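You operate a simulated robot arm through the tools that you are given. There is no shell and no other tool. Be economical: measure what you need, move in short steps, check, and stop when the job is done.

You are at the controls of a simulated two-armed robot. One attempt, no reset.

TASK
Open the cores door, put the red plug on the base film deck top away on the top shelf of the cores cabinet, then shut the door. Take the silver insert from the open end of the base film deck and put it on the top of the pin box. Put one of the blue nozzles from the base film deck top on the shelf under the vice bench. Open the parts door, take the green tray from the base film deck top and put it on the middle shelf of the parts cabinet and shut the door again. Push the stock door shut. Put the sample tray on the base film deck top away on the front of the sample stand. Do these in any order.

The check looks at the end state, three seconds after you hand in, the way a careful person would. Anything else that was tipped, shoved, dropped, spilled or broken makes it a failure.

THE ROBOT
Two 6-joint arms with two-finger parallel grippers on one trunk, on a base that drives. Base frame: it is fixed to the floor where the robot stands at the start and does not move with it; the origin is under the middle of the robot, x ahead of it, y to its left, z up. Readings come in mm, degrees, newtons and seconds.
The left shoulder is at the start at [60, 187, 1007], the right one opposite. With the tool pointing down near the work surface each hand reaches from about 280 to 620 mm from the robot's upright axis, wherever it stands, measured 20 degrees to its own side. Places, roughly: blue nozzle (3x3x3 cm) [900, -2600, 900]; cores door [4700, 200, 1000]; front of the sample stand (86x26 cm) [1360, -5920, 860]; green tray (12x10x3 cm) [900, -2100, 900]; middle shelf of the parts cabinet [2600, -2100, 800]; parts door [2800, -2200, 1000]; red plug (9x9x6 cm) [1000, -2600, 900]; sample tray [750, -2250, 750]; shelf under the vice bench [-2200, -5400, 300]; silver insert (6x5x2 cm) [1200, -2600, 900]; stock door [400, -2100, 400]; top of the pin box (16x13 cm) [2340, -240, 880]; top shelf of the cores cabinet [4600, 400, 1200]. Payload 1.57 kg a hand.
The tool frame of a hand sits at the grasp point between the pads (the TCP): z along the fingers, y along the line on which they close. The tips reach 30 mm beyond it. The gripper opens to 110 mm. The fingers are 24 mm wide and 12 mm thick; the gripper's body (48 by 112 mm) begins 78 mm behind the TCP.
Orientation is told as [roll, pitch, yaw] about the base's x, y, z axes, in that order, counted from this pose: with the fingers straight down and closing along the base's y, the tool's x points along the base's -x, its y along +y and its z along -z.

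THE INTERFACE
- The arms move only by the tool step_arm. It takes "left_targets", "right_targets" or both (then of equal length, played together; a hand with none holds still); each is a list of rows, each a list of 6 numbers: the shift along the base's x, y, z in cm, then the turn, a rotation vector about the base's x, y, z in degrees. In form: [[dx, dy, dz, ax, ay, az], ...]. A call has 1 to 10 rows; each row is the pose to reach, as a shift and turn from the pose commanded when the call began. "left_gripper" and "right_gripper" are, for a hand that has rows, the gripper command, from -1 (fully open) to 1 (shut), values between in proportion, set as the call begins (left out, the last holds). A row lasts 0.2 s, in which the tool goes at most 50 mm and 8.6 degrees; a call with a longer step from one row to the next is refused whole, and so is a gripper value outside its range. A pose out of reach is approached as far as the arm can. The call stops where the force on the tool passes 40 N (or 10 N more than at its start, if that is more) or the arm is blocked; 0.2 s more then pass. Each finger travels about 153 mm/s and halts on what it meets, pressing with about 43 N; the grip force reading is that of the motor and also rises with nothing between the fingers. The clock runs only during rows and for 0.2 s after the last one: add rows that repeat a pose to give the fingers time. The reply holds the time, the measured pose of the TCP, the force on the tool along the base axes, the opening and the grip force, in the units named above and with some noise, with the torque about the TCP (base axes, N m) and any sound that the robot's microphone picked up.
- Cameras (640 x 400 px; columns grow to the right, rows downward): "scene" is now at [31.9, 2.9, 1578.8]; the picture's right is [0.02, -1.00, 0.00], its down [-0.48, -0.01, -0.88] and it looks along [0.88, 0.02, -0.48] (base axes); focal length 291 px, centre (320, 200). "left" rides on the left gripper at [70, -16, -141] in its tool frame; the picture's right is [0.23, 0.97, 0.00], its down [-0.85, 0.20, -0.48] and it looks along [-0.47, 0.11, 0.88] (tool axes); focal length 222 px, centre (320, 200). "right" rides on the right gripper at [70, 16, -141] in its tool frame; the picture's right is [-0.23, 0.97, 0.00], its down [-0.86, -0.20, -0.48] and it looks along [-0.47, -0.11, 0.88] (tool axes); focal length 222 px, centre (320, 200).
- capture(camera): a new picture of that camera. The clock stands still meanwhile.
- raise_lower(by): slides the trunk up (or, below 0, down) by that many mm; the arms and the scene camera ride with it, the base frame stays. It gives what a move gives, with no picture.
- roll_base(legs): drives the robot by 1 to 6 legs, each [ahead, left, turn to the left] in mm, mm and degrees, along the robot's own axes; the way and the turn of a leg run together, so that a leg with both is an arc; at most 1500 mm and 180 degrees a leg. The arms and the cameras ride along, it lands a little off, and it stops where it bumps. It gives what a move gives.
- aim_head(pan, tilt): turns the head with the scene camera to pan (to the left, within 86 degrees either way) and tilt (down, from -29 to 69), counted from straight ahead of the robot. It gives what a move gives.
- pixel_to_xyz(camera, pixels): for up to 12 pixels [column, row] of the newest picture of that camera ("zoom" is the newest enlarged one), the place [x, y, z] in the base frame of the surface seen there, good to about 2 mm. The clock stands still meanwhile.
- zoom(camera, box): a new picture of the part [left, top, right, bottom] of that camera's present view, enlarged. The clock stands still meanwhile.
- job_done(): hands the job in; it is judged then, once.

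Go step by step. Measure first, check grasps and placings, and put right what went wrong. The budget is 145 turns and 198 pictures, counting those below and the enlarged ones. Unless the task says otherwise, let go and move clear before handing in, and close with one line.

The tools are called after "Call:" as name(argument=value, ...) on one line, values as JSON. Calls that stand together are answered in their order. step_arm: Moves the arms, as the interface text tells. Its arguments: {"type":"object","properties":{"left_targets":{"type":"array","items":{"type":"array","items":{"type":"number"}}},"left_gripper":{"type":"number"},"right_targets":{"type":"array","items":{"type":"array","items":{"type":"number"}}},"right_gripper":{"type":"number"}},"required":[]} The other tools are called the same way: raise_lower (by) slides the trunk up or down; roll_base (legs) drives the base; aim_head (pan, tilt) turns the head that bears the scene camera; capture (camera) takes a picture; pixel_to_xyz (camera, pixels) gives the place of the surface under pixels of a picture; zoom (camera, box) takes an enlarged picture of a part of a camera's view; job_done () hands the job in.

At the start:

```text
time: 0.0
left_ee_pos: [412.2, 221.7, 1242.4]
left_tcp_rot: [-0.1, 0.1, 0.1]
left_ft_force: [-0.7, -0.3, -0.9]
left_torque: [-0.05, 0.03, 0.02]
left_finger_gap: 109.9
left_gripper_force: 0.0
right_ee_pos: [432.4, -140.9, 1229.6]
right_tcp_rot: [0.0, 0.0, 0.0]
right_ft_force: [0.2, 0.2, -0.3]
right_torque: [-0.02, 0.03, -0.03]
right_finger_gap: 109.9
right_gripper_force: 0.1
trunk travel left (down, up): [-635.0, 355.0]
robot x, y, heading: [-0.9, 0.5, 0.1]
head pan, tilt: [1.2, 28.5]
```

scene: 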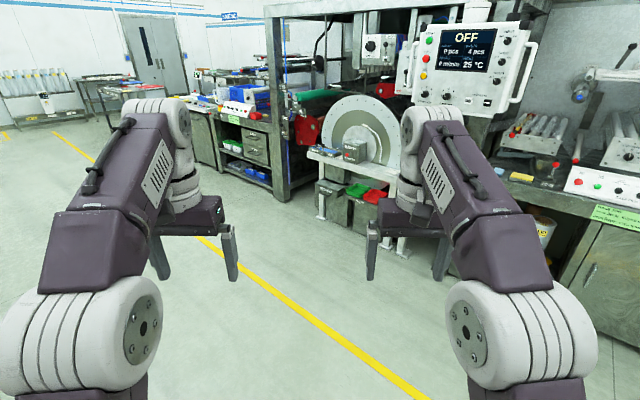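
right: 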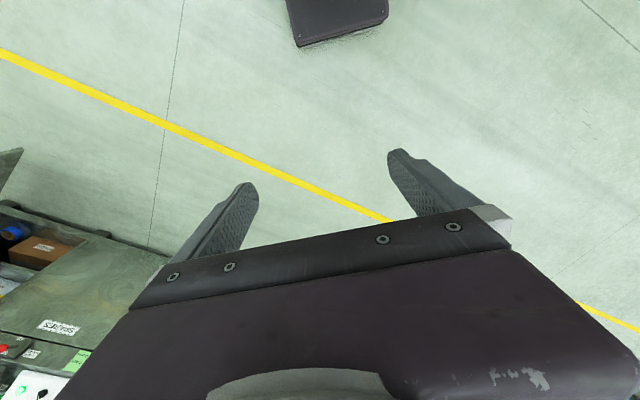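
left: 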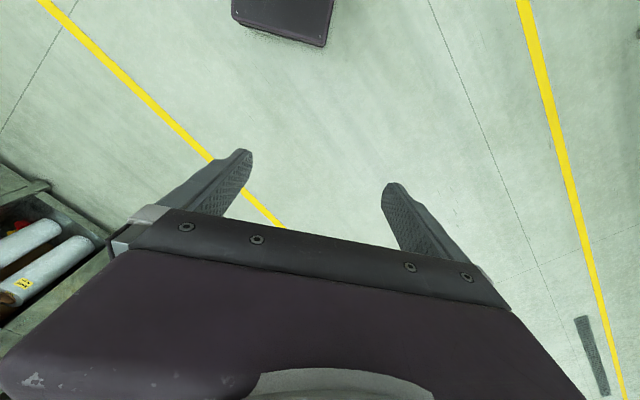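

The start view shows a machine ahead-right; the base film deck should be off to the right. I look around first.

Call:
aim_head(pan=-70, tilt=20)

Call:
capture(camera="scene")

Call:
aim_head(pan=-30, tilt=15)

Call:
capture(camera="scene")

Call:
aim_head(pan=5, tilt=15)

Call:
capture(camera="scene")

```text
time: 1.4
left_ee_pos: [412.7, 222.1, 1243.3]
left_tcp_rot: [0.0, -0.1, -0.1]
left_ft_force: [0.6, -0.5, 0.1]
left_torque: [-0.04, 0.04, 0.01]
left_finger_gap: 109.9
left_gripper_force: 0.0
right_ee_pos: [432.2, -140.2, 1230.9]
right_tcp_rot: [-0.1, 0.0, 0.0]
right_ft_force: [0.2, 0.2, 0.7]
right_torque: [0.0, -0.01, 0.0]
right_finger_gap: 110.1
right_gripper_force: 0.1
trunk travel left (down, up): [-635.0, 355.0]
robot x, y, heading: [0.8, -4.2, 0.2]
head pan, tilt: [-70.0, 20.0]
```

```text
194 pictures are left
```

scene: 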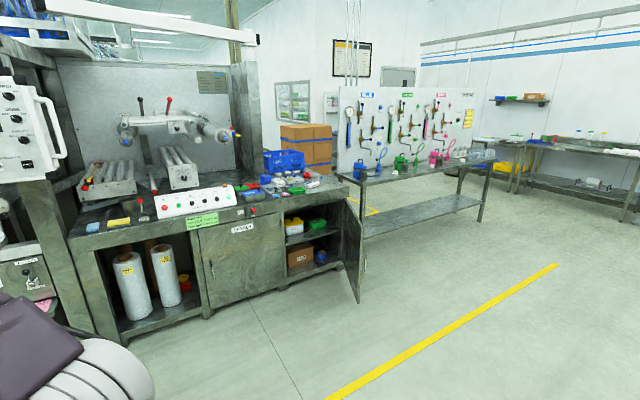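

```text
time: 2.5
left_ee_pos: [413.1, 223.4, 1242.8]
left_tcp_rot: [-0.1, -0.1, 0.0]
left_ft_force: [0.3, 0.8, 0.3]
left_torque: [0.01, 0.0, 0.02]
left_finger_gap: 110.2
left_gripper_force: 0.0
right_ee_pos: [432.4, -141.0, 1229.7]
right_tcp_rot: [0.0, 0.0, 0.0]
right_ft_force: [0.3, -0.4, 1.0]
right_torque: [-0.02, 0.0, -0.02]
right_finger_gap: 110.2
right_gripper_force: 0.0
trunk travel left (down, up): [-635.0, 355.0]
robot x, y, heading: [0.6, -0.3, -0.2]
head pan, tilt: [-30.0, 15.0]
```

```text
193 pictures are left
```

scene: 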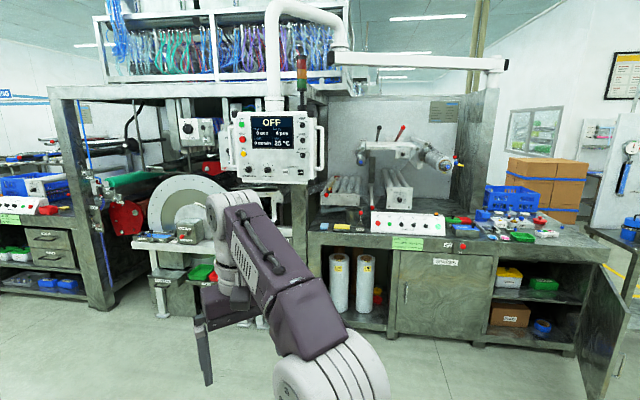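

```text
time: 3.5
left_ee_pos: [412.0, 222.1, 1242.3]
left_tcp_rot: [0.0, 0.0, -0.1]
left_ft_force: [-0.8, -0.4, 0.3]
left_torque: [0.01, -0.02, -0.01]
left_finger_gap: 109.9
left_gripper_force: 0.0
right_ee_pos: [431.4, -141.2, 1230.7]
right_tcp_rot: [0.0, 0.0, 0.1]
right_ft_force: [-0.3, 0.8, -0.1]
right_torque: [-0.02, -0.02, 0.02]
right_finger_gap: 110.3
right_gripper_force: 0.1
trunk travel left (down, up): [-635.0, 355.0]
robot x, y, heading: [-2.9, 3.3, 0.1]
head pan, tilt: [5.0, 15.0]
```

```text
192 pictures are left
```

scene: 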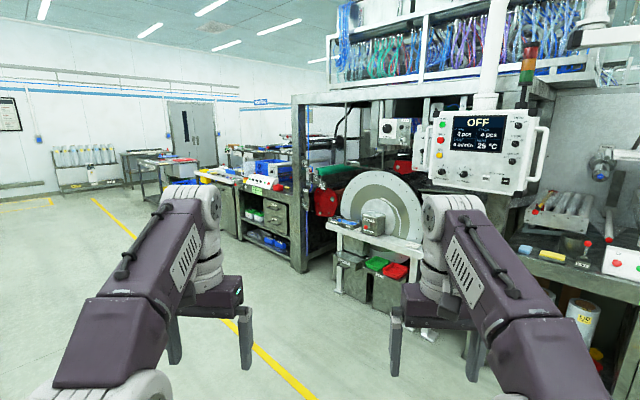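

The deck with clutter is at pan −70; I'll look there and measure its geometry.

Call:
aim_head(pan=-62, tilt=25)

Call:
capture(camera="scene")

Call:
zoom(camera="scene", box=[220, 120, 460, 270])

```text
time: 4.9
left_ee_pos: [412.7, 221.7, 1242.4]
left_tcp_rot: [0.0, 0.0, -0.1]
left_ft_force: [0.2, 0.1, 0.5]
left_torque: [-0.01, -0.02, 0.0]
left_finger_gap: 110.1
left_gripper_force: 0.1
right_ee_pos: [432.2, -141.2, 1231.0]
right_tcp_rot: [-0.1, 0.0, 0.0]
right_ft_force: [-0.2, 0.8, -0.7]
right_torque: [-0.02, -0.01, -0.01]
right_finger_gap: 109.9
right_gripper_force: 0.1
trunk travel left (down, up): [-635.0, 355.0]
robot x, y, heading: [0.9, 0.5, -0.1]
head pan, tilt: [-62.0, 25.0]
```

```text
191 pictures are left
```

scene: 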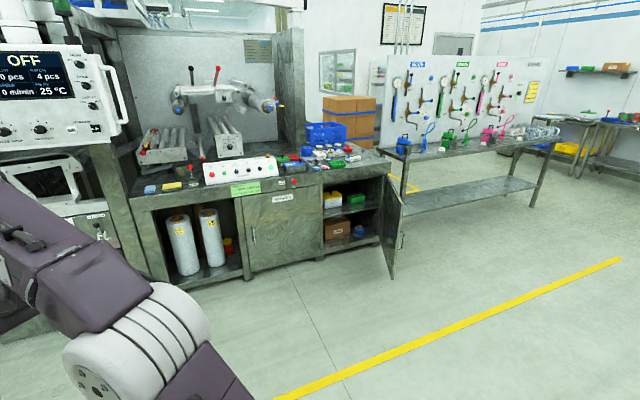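

```text
2.67 times, centred on (340, 195) of scene
```

zoom: 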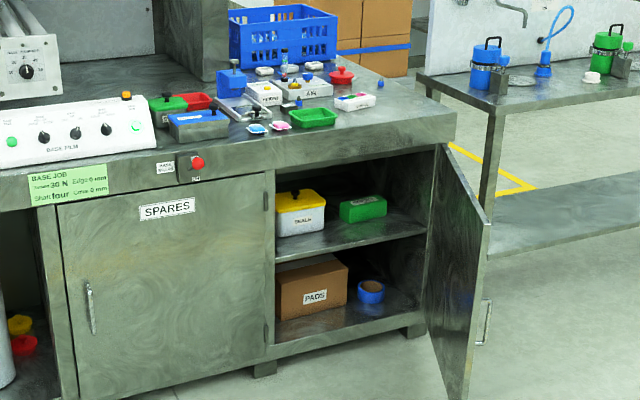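

Call:
pixel_to_xyz(camera="scene", pixels=[[140, 200], [235, 195], [330, 172], [388, 160], [345, 150], [300, 130], [392, 278], [402, 180], [400, 145], [555, 140], [345, 100], [160, 285]])

Call:
pixel_to_xyz(camera="zoom", pixels=[[485, 320], [170, 100], [315, 118], [340, 75], [200, 120], [262, 90], [305, 90], [355, 100], [255, 130], [280, 125], [232, 68], [475, 398]])

```text
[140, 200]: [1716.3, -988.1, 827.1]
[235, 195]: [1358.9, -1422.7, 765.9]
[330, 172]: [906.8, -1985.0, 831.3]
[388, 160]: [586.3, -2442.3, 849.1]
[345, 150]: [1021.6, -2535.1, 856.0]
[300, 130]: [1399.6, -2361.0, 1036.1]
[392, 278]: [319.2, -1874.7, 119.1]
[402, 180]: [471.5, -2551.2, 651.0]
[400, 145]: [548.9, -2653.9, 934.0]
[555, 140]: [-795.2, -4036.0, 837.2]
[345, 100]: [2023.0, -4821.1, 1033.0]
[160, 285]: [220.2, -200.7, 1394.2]
```

```text
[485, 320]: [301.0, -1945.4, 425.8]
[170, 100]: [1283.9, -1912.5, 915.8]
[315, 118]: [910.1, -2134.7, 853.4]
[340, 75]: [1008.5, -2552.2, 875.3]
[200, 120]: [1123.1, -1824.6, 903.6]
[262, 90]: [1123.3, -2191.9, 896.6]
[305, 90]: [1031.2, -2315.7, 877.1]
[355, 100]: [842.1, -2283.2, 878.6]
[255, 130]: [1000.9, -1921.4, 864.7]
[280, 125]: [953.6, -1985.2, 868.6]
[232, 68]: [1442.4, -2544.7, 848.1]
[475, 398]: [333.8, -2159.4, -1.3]
```

The deck's front runs obliquely (facing heading about −38.7°), and the stock door is ajar with tip near (320,−1875). I'll turn to face the deck and stand in front of its end.

Call:
roll_base(legs=[[0, 0, -38.7], [800, 0, 0], [0, -1350, 0]])

Call:
aim_head(pan=0, tilt=30)

Call:
capture(camera="scene")

```text
time: 17.4
left_ee_pos: [216.2, -1638.9, 1241.2]
left_tcp_rot: [-0.1, 0.1, -39.6]
left_ft_force: [0.7, 0.2, -0.6]
left_torque: [0.0, 0.01, -0.05]
left_finger_gap: 110.0
left_gripper_force: 0.0
right_ee_pos: [-0.7, -1930.8, 1229.9]
right_tcp_rot: [0.1, 0.0, -39.6]
right_ft_force: [0.2, 0.4, -0.3]
right_torque: [0.03, -0.01, -0.01]
right_finger_gap: 109.8
right_gripper_force: 0.1
trunk travel left (down, up): [-635.0, 355.0]
robot x, y, heading: [-239.5, -1545.3, -39.6]
head pan, tilt: [-62.0, 25.0]
```

```text
time: 18.7
left_ee_pos: [217.2, -1639.8, 1242.7]
left_tcp_rot: [0.0, 0.0, -39.6]
left_ft_force: [-1.1, 0.0, -0.6]
left_torque: [0.01, 0.02, -0.02]
left_finger_gap: 110.0
left_gripper_force: 0.1
right_ee_pos: [-1.5, -1932.0, 1231.0]
right_tcp_rot: [-0.1, 0.0, -39.6]
right_ft_force: [-0.3, -0.8, -0.4]
right_torque: [-0.05, 0.0, -0.03]
right_finger_gap: 110.3
right_gripper_force: 0.0
trunk travel left (down, up): [-635.0, 355.0]
robot x, y, heading: [-237.5, -1545.9, -39.6]
head pan, tilt: [0.0, 30.0]
```

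```text
189 pictures are left
```

scene: 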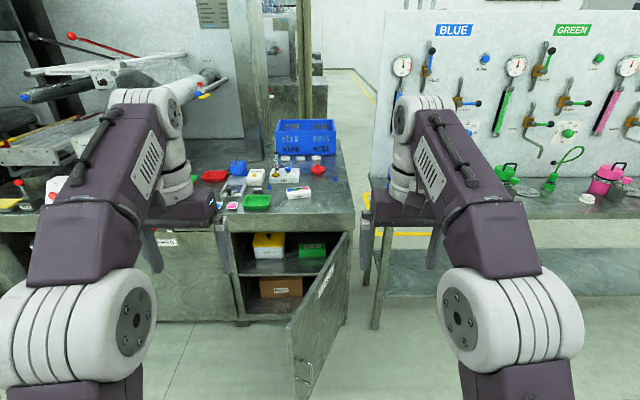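

The door and the clutter are now visible; I zoom on the deck end and measure door and items.

Call:
zoom(camera="scene", box=[200, 110, 360, 210])

Call:
pixel_to_xyz(camera="scene", pixels=[[290, 335], [350, 232], [304, 392], [348, 312], [308, 372], [234, 232], [355, 212], [340, 150], [372, 190], [330, 290], [240, 300], [300, 270]])

Call:
pixel_to_xyz(camera="zoom", pixels=[[230, 365], [290, 285], [370, 335], [475, 240], [150, 235], [120, 315], [395, 195], [340, 190], [175, 370], [420, 195], [560, 200], [545, 130]])

```text
4.00 times, centred on (280, 160) of scene
```

zoom: 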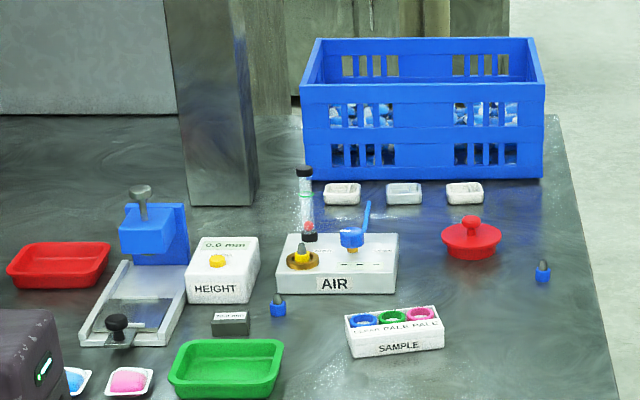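

```text
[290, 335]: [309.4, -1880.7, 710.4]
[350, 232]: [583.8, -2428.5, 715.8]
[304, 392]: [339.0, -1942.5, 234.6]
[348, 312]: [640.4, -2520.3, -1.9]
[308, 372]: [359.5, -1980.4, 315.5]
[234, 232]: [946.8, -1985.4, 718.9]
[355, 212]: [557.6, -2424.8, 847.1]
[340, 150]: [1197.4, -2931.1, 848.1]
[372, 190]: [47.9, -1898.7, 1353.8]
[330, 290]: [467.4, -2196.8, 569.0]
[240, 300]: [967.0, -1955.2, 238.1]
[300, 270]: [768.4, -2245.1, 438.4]
```

```text
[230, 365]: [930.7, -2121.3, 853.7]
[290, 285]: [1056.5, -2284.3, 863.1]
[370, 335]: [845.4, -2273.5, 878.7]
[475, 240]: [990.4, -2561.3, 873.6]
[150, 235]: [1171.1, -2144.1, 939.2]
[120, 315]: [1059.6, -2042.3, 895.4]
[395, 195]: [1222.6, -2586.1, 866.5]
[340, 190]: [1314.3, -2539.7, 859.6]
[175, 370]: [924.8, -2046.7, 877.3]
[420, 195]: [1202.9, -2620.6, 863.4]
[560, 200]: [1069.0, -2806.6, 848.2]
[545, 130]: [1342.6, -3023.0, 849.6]
```

Door hinge is near (584,−2428), tip near (309,−1880), about 65° open. I'll lower the trunk and stand outside the door so the left hand can push its outer face.

Call:
raise_lower(by=-560)

Call:
roll_base(legs=[[0, -250, 1.1], [270, 0, 0]])

Call:
aim_head(pan=10, tilt=50)

Call:
capture(camera="scene")

```text
refused: -560 is not a number from -400 to 400
```

```text
time: 22.0
left_ee_pos: [272.2, -1989.5, 1243.6]
left_tcp_rot: [0.0, -0.2, -38.6]
left_ft_force: [0.1, 0.2, 0.5]
left_torque: [-0.02, -0.01, 0.02]
left_finger_gap: 110.1
left_gripper_force: 0.0
right_ee_pos: [60.0, -2286.9, 1231.1]
right_tcp_rot: [-0.1, 0.1, -38.7]
right_ft_force: [0.5, 0.5, -0.4]
right_torque: [-0.02, 0.0, -0.01]
right_finger_gap: 109.8
right_gripper_force: 0.0
trunk travel left (down, up): [-635.0, 355.0]
robot x, y, heading: [-190.6, -1903.8, -39.0]
head pan, tilt: [0.0, 30.0]
```

```text
time: 22.8
left_ee_pos: [272.7, -1991.2, 1241.7]
left_tcp_rot: [0.0, 0.0, -38.6]
left_ft_force: [0.1, 0.4, 0.1]
left_torque: [0.02, 0.02, 0.0]
left_finger_gap: 110.1
left_gripper_force: 0.1
right_ee_pos: [60.8, -2286.1, 1230.9]
right_tcp_rot: [0.0, 0.0, -38.6]
right_ft_force: [0.4, -0.6, 0.5]
right_torque: [0.01, -0.01, 0.01]
right_finger_gap: 109.7
right_gripper_force: 0.0
trunk travel left (down, up): [-635.0, 355.0]
robot x, y, heading: [-191.0, -1904.8, -38.9]
head pan, tilt: [10.0, 50.0]
```

```text
187 pictures are left
```

scene: 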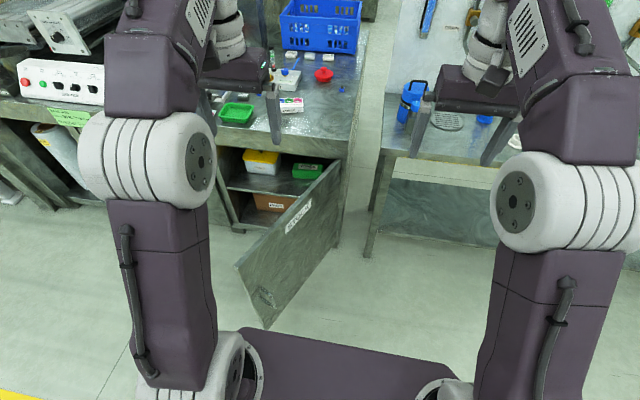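

The left hand hangs just outside the door (tip at px 240,265). I lower the trunk in two slides, measuring the gap meanwhile.

Call:
pixel_to_xyz(camera="scene", pixels=[[381, 152], [372, 200], [347, 160], [385, 75], [363, 75], [372, 255], [237, 266], [342, 160], [233, 112], [398, 20]])

Call:
raise_lower(by=-400)

Call:
raise_lower(by=-160)

Call:
step_arm(left_targets=[[0, 0, 0, 0, 0, 0], [0, 0, 0, 0, 0, 0], [0, 0, 0, 0, 0, 0]], left_gripper=1)

Call:
capture(camera="scene")

```text
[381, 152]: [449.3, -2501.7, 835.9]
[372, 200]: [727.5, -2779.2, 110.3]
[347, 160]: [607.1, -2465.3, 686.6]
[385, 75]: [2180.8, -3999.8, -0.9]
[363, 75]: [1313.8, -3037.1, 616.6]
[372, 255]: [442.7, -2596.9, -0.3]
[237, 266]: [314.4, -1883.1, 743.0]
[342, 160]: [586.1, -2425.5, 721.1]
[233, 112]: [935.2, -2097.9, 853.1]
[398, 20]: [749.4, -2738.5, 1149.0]
```

```text
time: 26.6
left_ee_pos: [272.4, -1990.4, 841.7]
left_tcp_rot: [0.0, -0.1, -38.7]
left_ft_force: [0.3, -0.2, -0.2]
left_torque: [0.03, -0.01, 0.04]
left_finger_gap: 109.9
left_gripper_force: 0.1
right_ee_pos: [60.7, -2287.0, 830.2]
right_tcp_rot: [0.0, 0.0, -38.7]
right_ft_force: [-0.1, -0.2, 0.2]
right_torque: [0.0, 0.02, -0.02]
right_finger_gap: 110.0
right_gripper_force: 0.0
trunk travel left (down, up): [-235.0, 755.0]
robot x, y, heading: [-190.0, -1908.4, -38.6]
head pan, tilt: [10.0, 50.0]
```

```text
time: 28.5
left_ee_pos: [271.8, -1989.6, 681.3]
left_tcp_rot: [0.0, 0.0, -38.6]
left_ft_force: [0.8, 0.2, 0.3]
left_torque: [-0.02, -0.03, -0.01]
left_finger_gap: 110.1
left_gripper_force: 0.1
right_ee_pos: [60.1, -2286.5, 670.0]
right_tcp_rot: [0.0, 0.1, -38.8]
right_ft_force: [0.2, -0.9, -0.2]
right_torque: [0.06, 0.02, -0.01]
right_finger_gap: 110.2
right_gripper_force: 0.0
trunk travel left (down, up): [-75.0, 915.0]
robot x, y, heading: [-185.6, -1911.3, -38.6]
head pan, tilt: [10.0, 50.0]
```

```text
time: 29.3
left_ee_pos: [272.5, -1991.4, 680.5]
left_tcp_rot: [0.0, 0.0, -38.6]
left_ft_force: [-0.2, 0.1, -0.2]
left_torque: [0.0, 0.01, 0.03]
left_finger_gap: 0.0
left_gripper_force: 21.1
right_ee_pos: [60.7, -2286.6, 669.8]
right_tcp_rot: [0.0, 0.0, -38.7]
right_ft_force: [0.5, 0.5, -0.5]
right_torque: [-0.01, 0.02, -0.02]
right_finger_gap: 110.2
right_gripper_force: 0.1
trunk travel left (down, up): [-75.0, 915.0]
robot x, y, heading: [-186.1, -1903.8, -38.8]
head pan, tilt: [10.0, 50.0]
```

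```text
186 pictures are left
```

scene: 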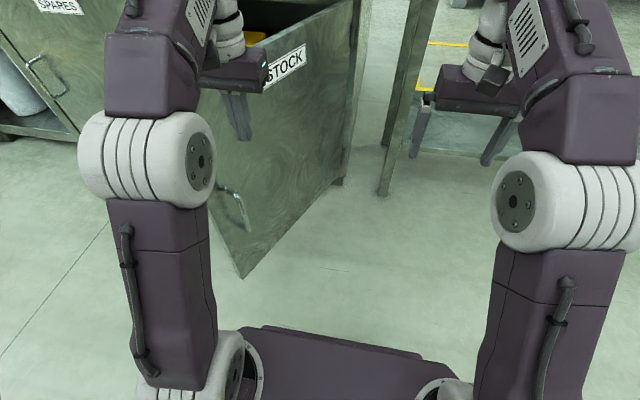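

Handle and door panel are right beside the closed left gripper (px 240,110). I push the door along its arc with the arm.

Call:
step_arm(left_targets=[[3.5, 2.5, 0, 0, 0, 0], [7, 4.8, 0, 0, 0, 0], [10.5, 6.4, 0, 0, 0, 0], [13.5, 7.4, 0, 0, 0, 0], [16, 8, 0, 0, 0, 0]])

Call:
capture(camera="scene")

```text
time: 30.1
left_ee_pos: [351.9, -1931.0, 667.0]
left_tcp_rot: [0.4, -1.1, -38.8]
left_ft_force: [2.0, -3.4, 6.8]
left_torque: [0.54, 0.07, -0.07]
left_finger_gap: 0.0
left_gripper_force: 21.4
left hand out of reach, approached as far as the arm can: row 2, 3
right_ee_pos: [60.3, -2288.3, 671.7]
right_tcp_rot: [0.0, 0.0, -38.7]
right_ft_force: [0.2, -0.3, 0.7]
right_torque: [0.0, 0.02, 0.02]
right_finger_gap: 110.0
right_gripper_force: 0.0
trunk travel left (down, up): [-75.0, 915.0]
robot x, y, heading: [-188.7, -1907.1, -38.8]
head pan, tilt: [10.0, 50.0]
stopped in row 3 (left hand): the force on the tool passed its limit at 49 N (the readings are from after the stop); the commanded pose is now the measured one
```

```text
185 pictures are left
```

scene: 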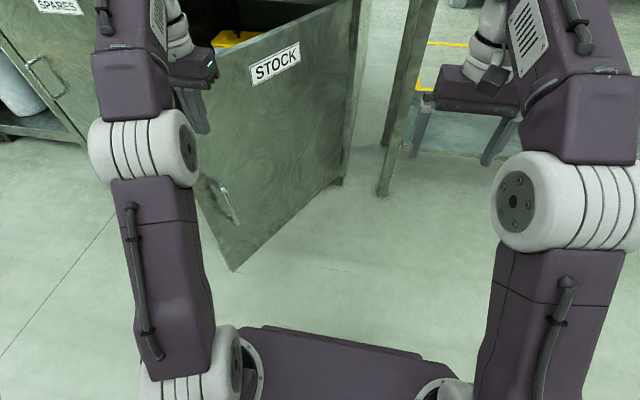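

The arm hit its reach limit but the door moved. I'll push on with the base itself, strafing left and ahead, hand held.

Call:
roll_base(legs=[[60, 120, 0], [100, 100, 0]])

Call:
capture(camera="scene")

```text
time: 32.3
left_ee_pos: [615.9, -1857.8, 665.9]
left_tcp_rot: [0.4, -0.9, -38.7]
left_ft_force: [-0.4, -2.6, 9.6]
left_torque: [0.61, -0.26, -0.1]
left_finger_gap: 0.0
left_gripper_force: 21.2
right_ee_pos: [325.0, -2214.6, 671.0]
right_tcp_rot: [0.2, 0.1, -38.6]
right_ft_force: [0.1, -0.4, -0.3]
right_torque: [0.02, -0.01, 0.01]
right_finger_gap: 110.2
right_gripper_force: 0.0
trunk travel left (down, up): [-75.0, 915.0]
robot x, y, heading: [77.4, -1833.4, -38.5]
head pan, tilt: [10.0, 50.0]
```

```text
184 pictures are left
```

scene: 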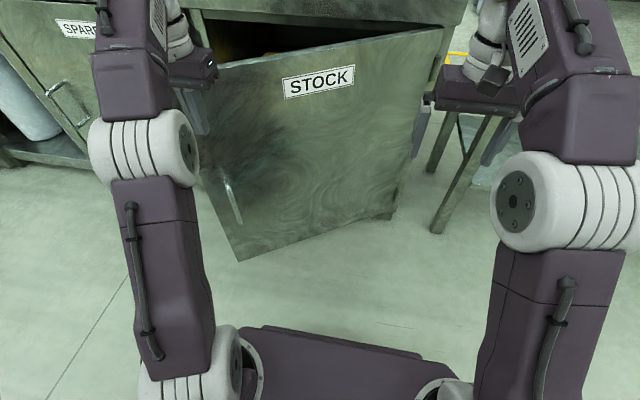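

Base pushing works; the door is about 30° open. Continue mostly ahead.

Call:
roll_base(legs=[[200, 30, 0]])

Call:
capture(camera="scene")

```text
time: 33.9
left_ee_pos: [792.1, -1961.2, 666.5]
left_tcp_rot: [0.3, -0.9, -38.7]
left_ft_force: [1.7, 2.8, 9.0]
left_torque: [-0.48, 0.03, 0.05]
left_finger_gap: 0.0
left_gripper_force: 21.7
right_ee_pos: [501.4, -2317.8, 670.5]
right_tcp_rot: [0.0, -0.1, -38.6]
right_ft_force: [-0.2, -0.3, -1.0]
right_torque: [0.0, 0.02, -0.02]
right_finger_gap: 109.8
right_gripper_force: 0.1
trunk travel left (down, up): [-75.0, 915.0]
robot x, y, heading: [246.9, -1937.9, -38.6]
head pan, tilt: [10.0, 50.0]
```

```text
183 pictures are left
```

scene: 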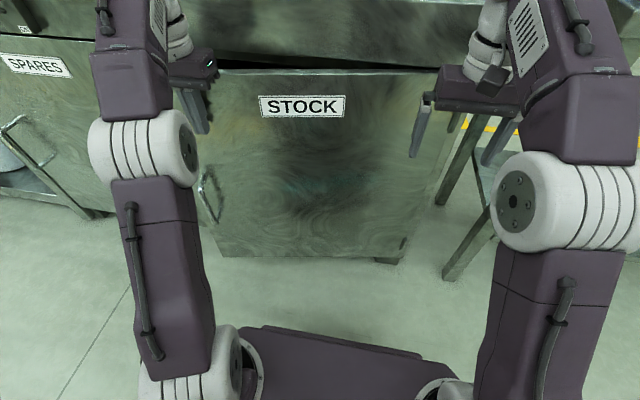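

Nearly shut. I withdraw the right hand, then press the door home with gentle base motion.

Call:
step_arm(right_targets=[[-3.9, 3.1, 0, 0, 0, 0], [-7.8, 6.2, 0, 0, 0, 0]])

Call:
roll_base(legs=[[70, 0, 0]])

Call:
capture(camera="scene")

Call:
pixel_to_xyz(camera="scene", pixels=[[40, 65], [300, 80], [230, 75], [400, 80], [300, 55], [40, 25], [300, 200], [20, 100]])

```text
time: 34.5
left_ee_pos: [792.1, -1962.0, 666.1]
left_tcp_rot: [0.3, -1.0, -38.8]
left_ft_force: [1.3, 1.7, 7.7]
left_torque: [-0.36, 0.01, 0.06]
left_finger_gap: 0.0
left_gripper_force: 21.8
right_ee_pos: [421.6, -2253.6, 671.9]
right_tcp_rot: [0.0, -0.1, -38.7]
right_ft_force: [0.0, 0.1, -0.4]
right_torque: [-0.02, 0.04, 0.0]
right_finger_gap: 110.0
right_gripper_force: 0.0
trunk travel left (down, up): [-75.0, 915.0]
robot x, y, heading: [250.7, -1935.8, -38.6]
head pan, tilt: [10.0, 50.0]
```

```text
time: 35.6
left_ee_pos: [838.5, -1998.4, 667.7]
left_tcp_rot: [0.2, -0.1, -38.8]
left_ft_force: [-4.1, 3.6, 0.5]
left_torque: [-0.33, -0.45, -0.1]
left_finger_gap: 0.0
left_gripper_force: 21.6
right_ee_pos: [473.2, -2293.5, 673.1]
right_tcp_rot: [0.0, 0.0, -38.6]
right_ft_force: [-0.4, 0.0, 0.5]
right_torque: [0.0, 0.0, -0.05]
right_finger_gap: 110.0
right_gripper_force: 0.1
trunk travel left (down, up): [-75.0, 915.0]
robot x, y, heading: [304.7, -1975.8, -38.5]
head pan, tilt: [10.0, 50.0]
stopped in leg 1: the force on the tool passed its limit at 92 N (the readings are from after the stop); the commanded pose is now the measured one
```

```text
182 pictures are left
```

scene: 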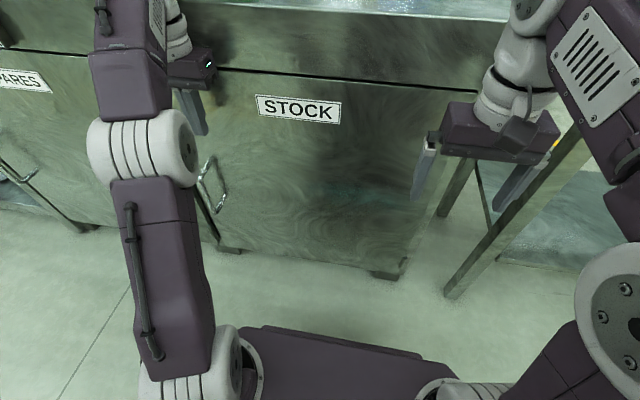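

```text
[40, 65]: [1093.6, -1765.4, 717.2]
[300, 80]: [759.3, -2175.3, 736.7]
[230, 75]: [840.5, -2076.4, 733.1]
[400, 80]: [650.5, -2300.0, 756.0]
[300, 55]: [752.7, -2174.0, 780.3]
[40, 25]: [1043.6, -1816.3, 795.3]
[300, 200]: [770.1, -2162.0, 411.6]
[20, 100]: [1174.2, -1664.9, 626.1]
```

The door plane now lines up with the SPARES door: it is shut. I back the hand off, raise the trunk, and look closely at the deck items.

Call:
step_arm(left_targets=[[-3.7, 3.0, 0, 0, 0, 0], [-7.4, 6, 0, 0, 0, 0]], left_gripper=-1)

Call:
pixel_to_xyz(camera="scene", pixels=[[335, 342], [335, 330], [265, 328], [420, 358]])

Call:
raise_lower(by=400)

Call:
raise_lower(by=160)

Call:
aim_head(pan=0, tilt=42)

Call:
capture(camera="scene")

Call:
zoom(camera="scene", box=[200, 60, 440, 210])

```text
time: 36.2
left_ee_pos: [762.9, -1937.7, 667.6]
left_tcp_rot: [0.2, 0.0, -38.8]
left_ft_force: [0.3, 0.0, 0.3]
left_torque: [0.0, 0.02, -0.01]
left_finger_gap: 109.9
left_gripper_force: 0.1
right_ee_pos: [473.0, -2294.4, 672.6]
right_tcp_rot: [0.1, 0.0, -38.6]
right_ft_force: [0.0, -0.1, 0.8]
right_torque: [-0.02, 0.0, -0.03]
right_finger_gap: 110.1
right_gripper_force: 0.2
trunk travel left (down, up): [-75.0, 915.0]
robot x, y, heading: [301.5, -1980.0, -38.7]
head pan, tilt: [10.0, 50.0]
```

```text
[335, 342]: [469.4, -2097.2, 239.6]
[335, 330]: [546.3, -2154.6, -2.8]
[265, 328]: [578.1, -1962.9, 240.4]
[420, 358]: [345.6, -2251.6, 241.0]
```

```text
time: 40.0
left_ee_pos: [765.5, -1936.6, 1067.5]
left_tcp_rot: [0.2, 0.0, -38.8]
left_ft_force: [-0.7, 0.0, 0.0]
left_torque: [0.0, 0.02, -0.01]
left_finger_gap: 110.1
left_gripper_force: 0.0
right_ee_pos: [473.9, -2294.9, 1072.3]
right_tcp_rot: [-0.1, 0.0, -38.6]
right_ft_force: [0.8, 0.3, 0.0]
right_torque: [-0.01, -0.03, -0.05]
right_finger_gap: 109.9
right_gripper_force: 0.1
trunk travel left (down, up): [-475.0, 515.0]
robot x, y, heading: [299.4, -1978.0, -38.5]
head pan, tilt: [10.0, 50.0]
```

```text
time: 41.9
left_ee_pos: [764.0, -1937.1, 1226.6]
left_tcp_rot: [0.2, 0.1, -38.8]
left_ft_force: [-0.4, 1.1, 0.4]
left_torque: [0.0, -0.01, -0.01]
left_finger_gap: 109.7
left_gripper_force: 0.0
right_ee_pos: [474.9, -2293.7, 1232.7]
right_tcp_rot: [0.1, 0.0, -38.6]
right_ft_force: [-1.1, -0.7, 0.1]
right_torque: [0.0, -0.01, 0.01]
right_finger_gap: 109.7
right_gripper_force: 0.1
trunk travel left (down, up): [-635.0, 355.0]
robot x, y, heading: [300.5, -1979.0, -38.7]
head pan, tilt: [10.0, 50.0]
```

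```text
time: 42.6
left_ee_pos: [764.3, -1936.8, 1227.2]
left_tcp_rot: [0.2, 0.1, -38.7]
left_ft_force: [0.5, 0.0, 0.4]
left_torque: [0.02, 0.02, 0.01]
left_finger_gap: 110.2
left_gripper_force: 0.0
right_ee_pos: [473.5, -2294.6, 1232.2]
right_tcp_rot: [-0.1, 0.0, -38.6]
right_ft_force: [0.0, -0.1, 0.5]
right_torque: [-0.04, -0.01, 0.03]
right_finger_gap: 110.2
right_gripper_force: 0.0
trunk travel left (down, up): [-635.0, 355.0]
robot x, y, heading: [307.1, -1976.8, -38.4]
head pan, tilt: [0.0, 42.0]
```

```text
181 pictures are left
```

scene: 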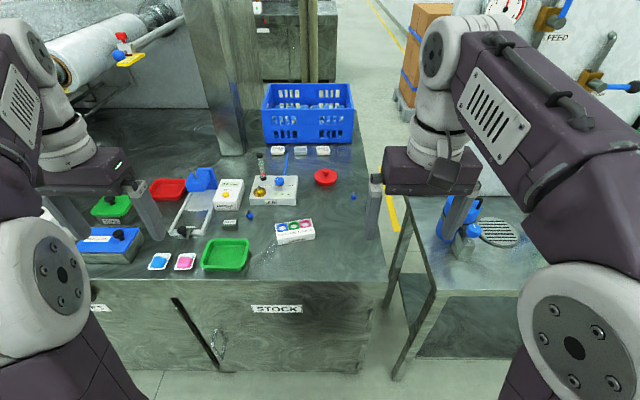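

```text
2.67 times, centred on (320, 135) of scene
```

zoom: 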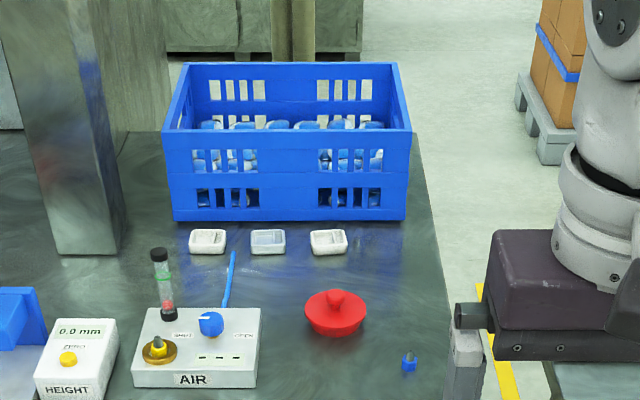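

Middle cup at zoom (268,242) looks silver; base front is only 204 mm ahead of its axis so I can go closer. I zoom for details and measurements of nozzles, sample tray and green tray.

Call:
zoom(camera="scene", box=[240, 130, 368, 210])

Call:
pixel_to_xyz(camera="zoom", pixels=[[285, 90], [260, 90], [317, 90], [425, 205], [425, 250], [562, 325], [565, 340], [50, 420], [168, 250], [185, 100], [385, 100], [350, 95]])

Call:
zoom(camera="scene", box=[180, 190, 340, 290])

Call:
pixel_to_xyz(camera="zoom", pixels=[[383, 150], [520, 130], [390, 218], [540, 195], [460, 170], [100, 200], [275, 195], [85, 310], [255, 320], [170, 270], [278, 95], [276, 110]])

```text
5.00 times, centred on (304, 170) of scene
```

zoom: 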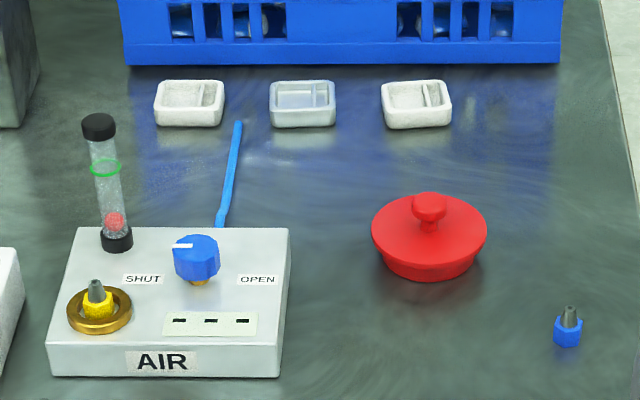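

```text
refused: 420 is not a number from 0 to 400
```

```text
4.00 times, centred on (260, 240) of scene
```

zoom: 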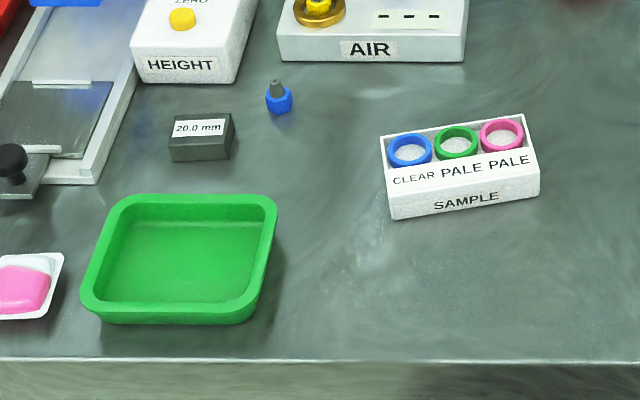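

```text
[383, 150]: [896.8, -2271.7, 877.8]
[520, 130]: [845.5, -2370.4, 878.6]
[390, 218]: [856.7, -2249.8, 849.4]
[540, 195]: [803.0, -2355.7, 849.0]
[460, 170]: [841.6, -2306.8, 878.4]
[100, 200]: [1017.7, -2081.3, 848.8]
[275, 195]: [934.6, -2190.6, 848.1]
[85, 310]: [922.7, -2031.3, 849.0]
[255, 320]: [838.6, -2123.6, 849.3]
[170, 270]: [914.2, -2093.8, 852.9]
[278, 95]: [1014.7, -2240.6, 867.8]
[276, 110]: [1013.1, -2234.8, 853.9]
```

Sample tray is about 112×46×30 mm centred near (850,−2312), its long axis ~63° from x. Measure the right nozzle, plug and insert, then roll closer.

Call:
pixel_to_xyz(camera="scene", pixels=[[353, 193], [353.5, 197], [300, 151], [296, 148], [305, 148], [278, 151], [323, 151], [326, 170], [326, 180], [314, 177], [337, 177], [325, 184]])

Call:
roll_base(legs=[[190, 0, -0.8]])

Call:
aim_head(pan=0, tilt=52)

Call:
capture(camera="scene")

```text
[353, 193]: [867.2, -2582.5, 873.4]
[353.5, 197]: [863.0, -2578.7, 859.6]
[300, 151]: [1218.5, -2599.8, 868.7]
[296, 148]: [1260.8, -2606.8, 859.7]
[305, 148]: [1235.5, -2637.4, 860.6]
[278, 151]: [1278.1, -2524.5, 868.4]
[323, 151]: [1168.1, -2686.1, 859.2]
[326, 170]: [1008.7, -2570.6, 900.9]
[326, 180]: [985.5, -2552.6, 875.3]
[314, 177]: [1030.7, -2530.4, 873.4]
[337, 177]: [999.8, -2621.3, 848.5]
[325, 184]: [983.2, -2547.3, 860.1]
```

```text
time: 44.1
left_ee_pos: [910.7, -2062.8, 1227.2]
left_tcp_rot: [0.3, 0.0, -39.5]
left_ft_force: [0.4, 0.4, 0.6]
left_torque: [0.01, 0.02, -0.02]
left_finger_gap: 109.9
left_gripper_force: 0.1
right_ee_pos: [617.9, -2415.7, 1233.2]
right_tcp_rot: [0.0, 0.0, -39.3]
right_ft_force: [-0.3, -0.7, -0.3]
right_torque: [-0.02, -0.02, 0.02]
right_finger_gap: 109.8
right_gripper_force: 0.0
trunk travel left (down, up): [-635.0, 355.0]
robot x, y, heading: [449.4, -2095.9, -39.3]
head pan, tilt: [0.0, 42.0]
```

```text
time: 44.9
left_ee_pos: [912.7, -2063.9, 1227.8]
left_tcp_rot: [0.3, 0.1, -39.5]
left_ft_force: [0.6, 0.2, 0.9]
left_torque: [0.03, 0.03, -0.01]
left_finger_gap: 110.1
left_gripper_force: 0.0
right_ee_pos: [618.0, -2416.2, 1231.3]
right_tcp_rot: [-0.1, 0.1, -39.3]
right_ft_force: [0.0, 0.1, 0.9]
right_torque: [0.0, -0.01, 0.02]
right_finger_gap: 109.9
right_gripper_force: 0.1
trunk travel left (down, up): [-635.0, 355.0]
robot x, y, heading: [453.6, -2100.0, -39.1]
head pan, tilt: [0.0, 52.0]
```

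```text
177 pictures are left
```

scene: 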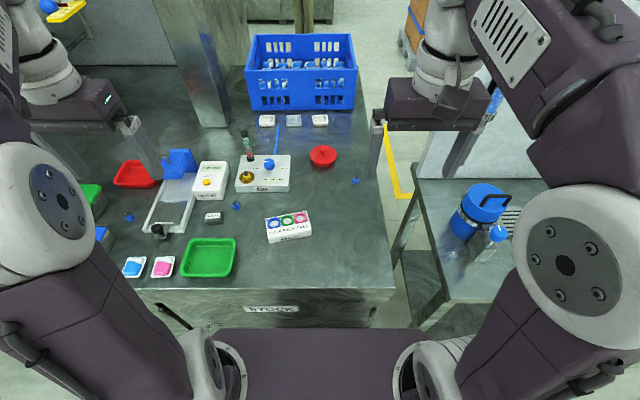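

All items visible; three blue nozzles exist (px 128,217; 237,205; 355,181). I roll 35 mm closer and bring left hand above the sample tray (turned to grip its short side), right hand above the right nozzle.

Call:
roll_base(legs=[[35, 0, 0]])

Call:
step_arm(left_targets=[[-0.9, -2.3, -2, 0, 0, -7.8], [-1.8, -4.6, -4, 0, 0, -15.6], [-2.7, -6.9, -6, 0, 0, -23.4], [-3.6, -9.2, -8, 0, 0, -31.2], [-4.5, -11.5, -10, 0, 0, -39], [-5.4, -13.8, -12, 0, 0, -46.8], [-6.3, -16.1, -14, 0, 0, -54.6], [-7.2, -18.4, -16, 0, 0, -62.4], [-8.1, -20.7, -18, 0, 0, -70.2], [-8.9, -22.6, -20, 0, 0, -77.6]], right_targets=[[2.2, -1.4, -2, 0, 0, 0], [4.4, -2.8, -4, 0, 0, 0], [6.6, -4.2, -6, 0, 0, 0], [8.8, -5.6, -8, 0, 0, 0], [11, -7, -10, 0, 0, 0], [13.2, -8.4, -12, 0, 0, 0], [15.4, -9.8, -14, 0, 0, 0], [17.6, -11.2, -16, 0, 0, 0], [19.8, -12.6, -18, 0, 0, 0], [21.9, -14.2, -20, 0, 0, 0]])

Call:
capture(camera="scene")

Call:
capture(camera="left")

Call:
capture(camera="right")

```text
time: 45.7
left_ee_pos: [935.6, -2082.2, 1229.5]
left_tcp_rot: [0.2, -0.2, -39.5]
left_ft_force: [0.1, -0.3, -0.1]
left_torque: [-0.03, -0.06, 0.0]
left_finger_gap: 110.0
left_gripper_force: 0.1
right_ee_pos: [641.7, -2435.1, 1233.1]
right_tcp_rot: [0.1, -0.2, -39.3]
right_ft_force: [0.0, 0.4, -0.2]
right_torque: [-0.04, -0.03, 0.02]
right_finger_gap: 109.8
right_gripper_force: 0.0
trunk travel left (down, up): [-635.0, 355.0]
robot x, y, heading: [477.3, -2121.5, -39.3]
head pan, tilt: [0.0, 52.0]
```

```text
time: 47.9
left_ee_pos: [852.7, -2311.1, 1027.4]
left_tcp_rot: [0.3, 0.1, -117.1]
left_ft_force: [0.4, 0.4, -0.4]
left_torque: [-0.02, -0.03, 0.01]
left_finger_gap: 110.1
left_gripper_force: 0.1
right_ee_pos: [845.3, -2571.1, 1024.7]
right_tcp_rot: [-0.1, 0.2, -39.3]
right_ft_force: [0.5, -0.2, 0.0]
right_torque: [0.05, 0.02, 0.02]
right_finger_gap: 110.1
right_gripper_force: 0.0
right hand out of reach, approached as far as the arm can: row 10
trunk travel left (down, up): [-635.0, 355.0]
robot x, y, heading: [480.0, -2121.6, -39.3]
head pan, tilt: [0.0, 52.0]
```

```text
176 pictures are left
```

scene: 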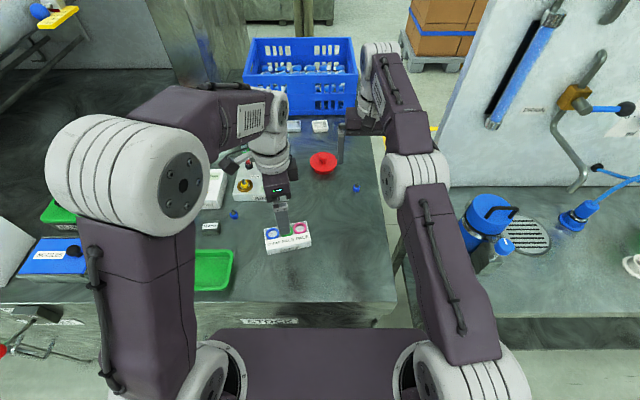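

```text
175 pictures are left
```

left: 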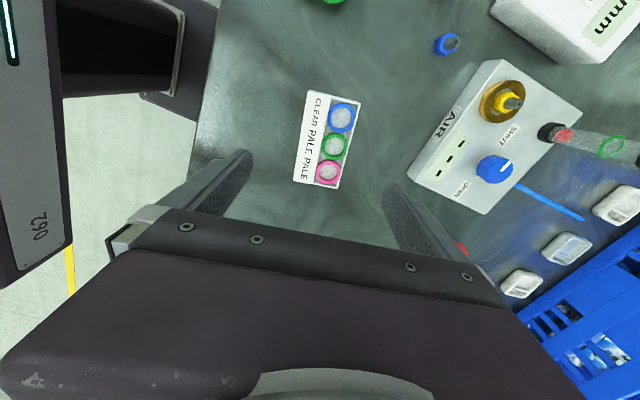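

```text
174 pictures are left
```

right: 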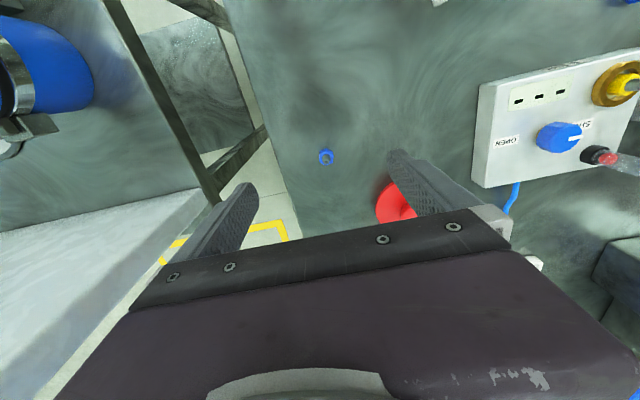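

Left hand is centred over the sample tray. I measure tray corners and nozzle in hand cameras.

Call:
pixel_to_xyz(camera="left", pixels=[[308, 92], [362, 101], [294, 180], [340, 188], [330, 140], [315, 135]])

Call:
pixel_to_xyz(camera="right", pixels=[[326, 157], [322, 152], [332, 160], [327, 162]])

```text
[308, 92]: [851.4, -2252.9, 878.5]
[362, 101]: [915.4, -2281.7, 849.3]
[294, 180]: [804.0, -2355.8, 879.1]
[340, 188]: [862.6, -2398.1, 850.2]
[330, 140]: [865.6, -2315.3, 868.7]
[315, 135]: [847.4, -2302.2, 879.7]
```

```text
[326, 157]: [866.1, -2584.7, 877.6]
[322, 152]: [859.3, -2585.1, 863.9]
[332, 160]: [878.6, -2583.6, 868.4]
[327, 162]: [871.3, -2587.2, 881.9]
```

Tray centre (849.5,−2313). Descend left hand with a part-closed gripper and grip.

Call:
step_arm(left_targets=[[-0.1, -0.1, -4, 0, 0, 0.3], [-0.2, -0.1, -8, 0, 0, 0.6], [-0.3, -0.2, -11.5, 0, 0, 1], [-0.3, -0.2, -14.2, 0, 0, 1], [-0.3, -0.2, -14.2, 0, 0, 1]], left_gripper=-0.5)

Call:
capture(camera="left")

```text
time: 48.8
left_ee_pos: [848.3, -2313.4, 908.9]
left_tcp_rot: [0.8, -0.1, -116.1]
left_ft_force: [0.5, 4.1, 10.8]
left_torque: [-0.08, -0.44, 0.15]
left_finger_gap: 81.2
left_gripper_force: 0.0
right_ee_pos: [845.4, -2570.9, 1026.8]
right_tcp_rot: [-0.1, -0.2, -39.2]
right_ft_force: [0.1, -0.2, -0.4]
right_torque: [0.03, 0.02, 0.01]
right_finger_gap: 109.9
right_gripper_force: 0.1
trunk travel left (down, up): [-635.0, 355.0]
robot x, y, heading: [478.4, -2116.6, -39.6]
head pan, tilt: [0.0, 52.0]
stopped in row 4 (left hand): the force on the tool passed its limit at 64 N (the readings are from after the stop); the commanded pose is now the measured one
```

```text
173 pictures are left
```

left: 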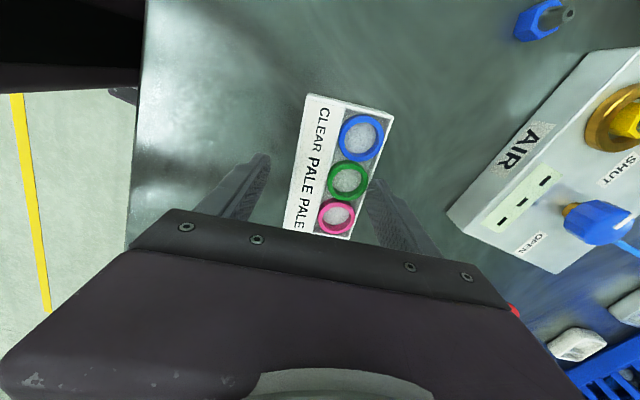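

The stop came at the tray's top height: the right finger (px 372,185) meets the tray's far edge, so the tray is wider than I took it. Measure edges now.

Call:
pixel_to_xyz(camera="left", pixels=[[308, 97], [391, 116], [302, 130], [378, 150], [296, 170], [360, 205], [305, 112], [386, 130]])

Call:
zoom(camera="left", box=[220, 80, 460, 260])

```text
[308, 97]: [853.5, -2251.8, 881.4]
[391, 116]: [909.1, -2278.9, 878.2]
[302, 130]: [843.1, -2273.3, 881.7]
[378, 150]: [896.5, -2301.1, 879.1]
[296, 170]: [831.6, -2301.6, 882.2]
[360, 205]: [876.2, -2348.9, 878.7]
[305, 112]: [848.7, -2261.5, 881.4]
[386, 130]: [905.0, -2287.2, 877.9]
```

```text
2.22 times, centred on (340, 170) of left
```

zoom: 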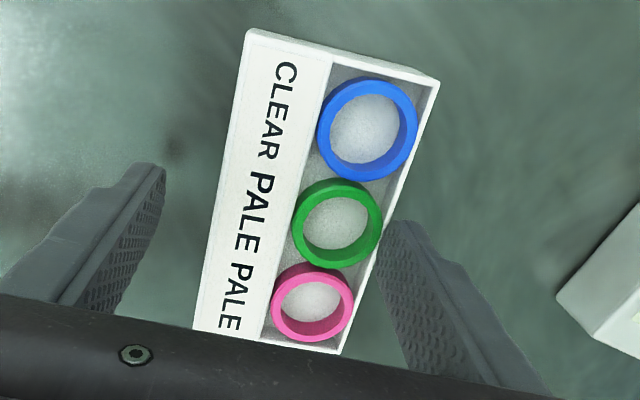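

Tray is 62 mm wide; centre (855.5,−2318). Lift, shift 8.5 mm, open wide, descend again.

Call:
step_arm(left_targets=[[0, 0, 2, 0, 0, 0], [0.7, -0.5, 2, 0, 0, 0], [0.7, -0.5, 0.5, 0, 0, 0], [0.7, -0.5, -1, 0, 0, 0], [0.7, -0.5, -2.3, 0, 0, 0], [0.7, -0.5, -2.3, 0, 0, 0]], left_gripper=-0.8)

Call:
capture(camera="left")

```text
time: 50.2
left_ee_pos: [855.3, -2318.8, 884.0]
left_tcp_rot: [0.8, -0.1, -116.1]
left_ft_force: [-0.5, -0.5, 1.0]
left_torque: [-0.04, 0.03, 0.02]
left_finger_gap: 99.2
left_gripper_force: 0.2
right_ee_pos: [846.7, -2570.2, 1025.4]
right_tcp_rot: [0.0, 0.0, -39.3]
right_ft_force: [1.2, 0.6, -1.1]
right_torque: [0.0, 0.0, 0.01]
right_finger_gap: 110.2
right_gripper_force: 0.0
trunk travel left (down, up): [-635.0, 355.0]
robot x, y, heading: [473.0, -2119.8, -39.5]
head pan, tilt: [0.0, 52.0]
```

```text
171 pictures are left
```

left: 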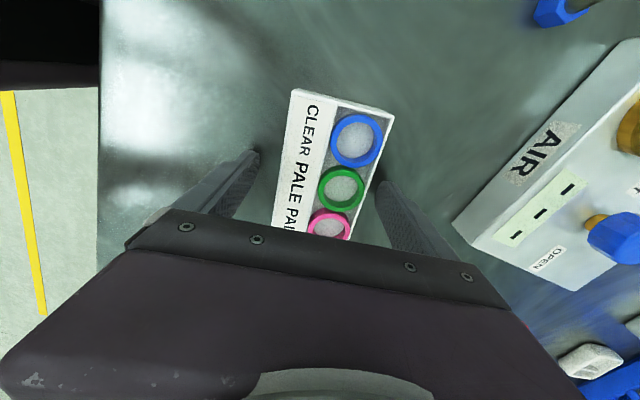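

Fingers straddle the tray. Close, then lift.

Call:
step_arm(left_targets=[[0, 0, 0, 0, 0, 0], [0, 0, 0, 0, 0, 0], [0, 0, 0, 0, 0, 0], [0, 0, 2, 0, 0, 0], [0, 0, 6, 0, 0, 0], [0, 0, 10, 0, 0, 0], [0, 0, 15, 0, 0, 0], [0, 0, 15, 0, 0, 0]], left_gripper=1)

Call:
capture(camera="left")

Call:
roll_base(legs=[[20, -30, 0]])

Call:
capture(camera="right")

```text
time: 52.0
left_ee_pos: [855.4, -2318.3, 1034.6]
left_tcp_rot: [0.7, -0.1, -116.1]
left_ft_force: [1.1, -1.5, 0.3]
left_torque: [0.05, 0.02, 0.0]
left_finger_gap: 0.0
left_gripper_force: 21.3
right_ee_pos: [846.1, -2570.5, 1025.3]
right_tcp_rot: [0.1, 0.1, -39.3]
right_ft_force: [-0.2, 0.4, 0.2]
right_torque: [-0.02, 0.01, -0.02]
right_finger_gap: 110.0
right_gripper_force: 0.1
trunk travel left (down, up): [-635.0, 355.0]
robot x, y, heading: [479.3, -2120.3, -39.2]
head pan, tilt: [0.0, 52.0]
```

```text
170 pictures are left
```

left: 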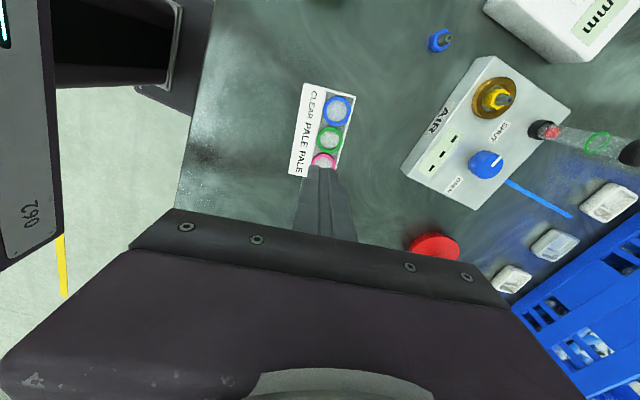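

```text
time: 52.9
left_ee_pos: [851.6, -2351.4, 1035.2]
left_tcp_rot: [0.8, -0.3, -116.1]
left_ft_force: [0.4, -0.3, 1.0]
left_torque: [-0.06, 0.05, 0.01]
left_finger_gap: 0.1
left_gripper_force: 21.3
right_ee_pos: [844.6, -2602.8, 1027.3]
right_tcp_rot: [-0.1, -0.1, -39.2]
right_ft_force: [0.3, 1.1, -0.1]
right_torque: [0.01, -0.01, 0.01]
right_finger_gap: 110.1
right_gripper_force: 0.0
trunk travel left (down, up): [-635.0, 355.0]
robot x, y, heading: [473.8, -2156.2, -39.3]
head pan, tilt: [0.0, 52.0]
```

```text
169 pictures are left
```

right: 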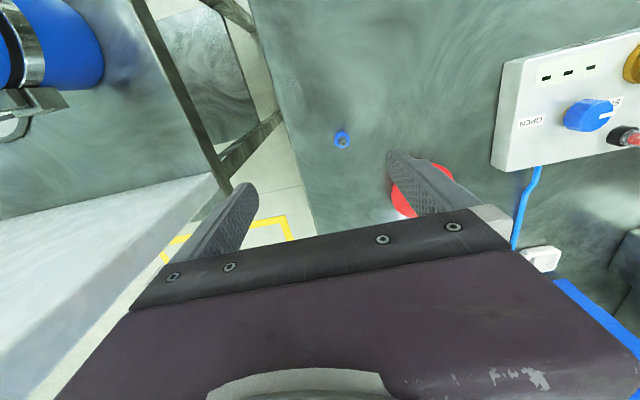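

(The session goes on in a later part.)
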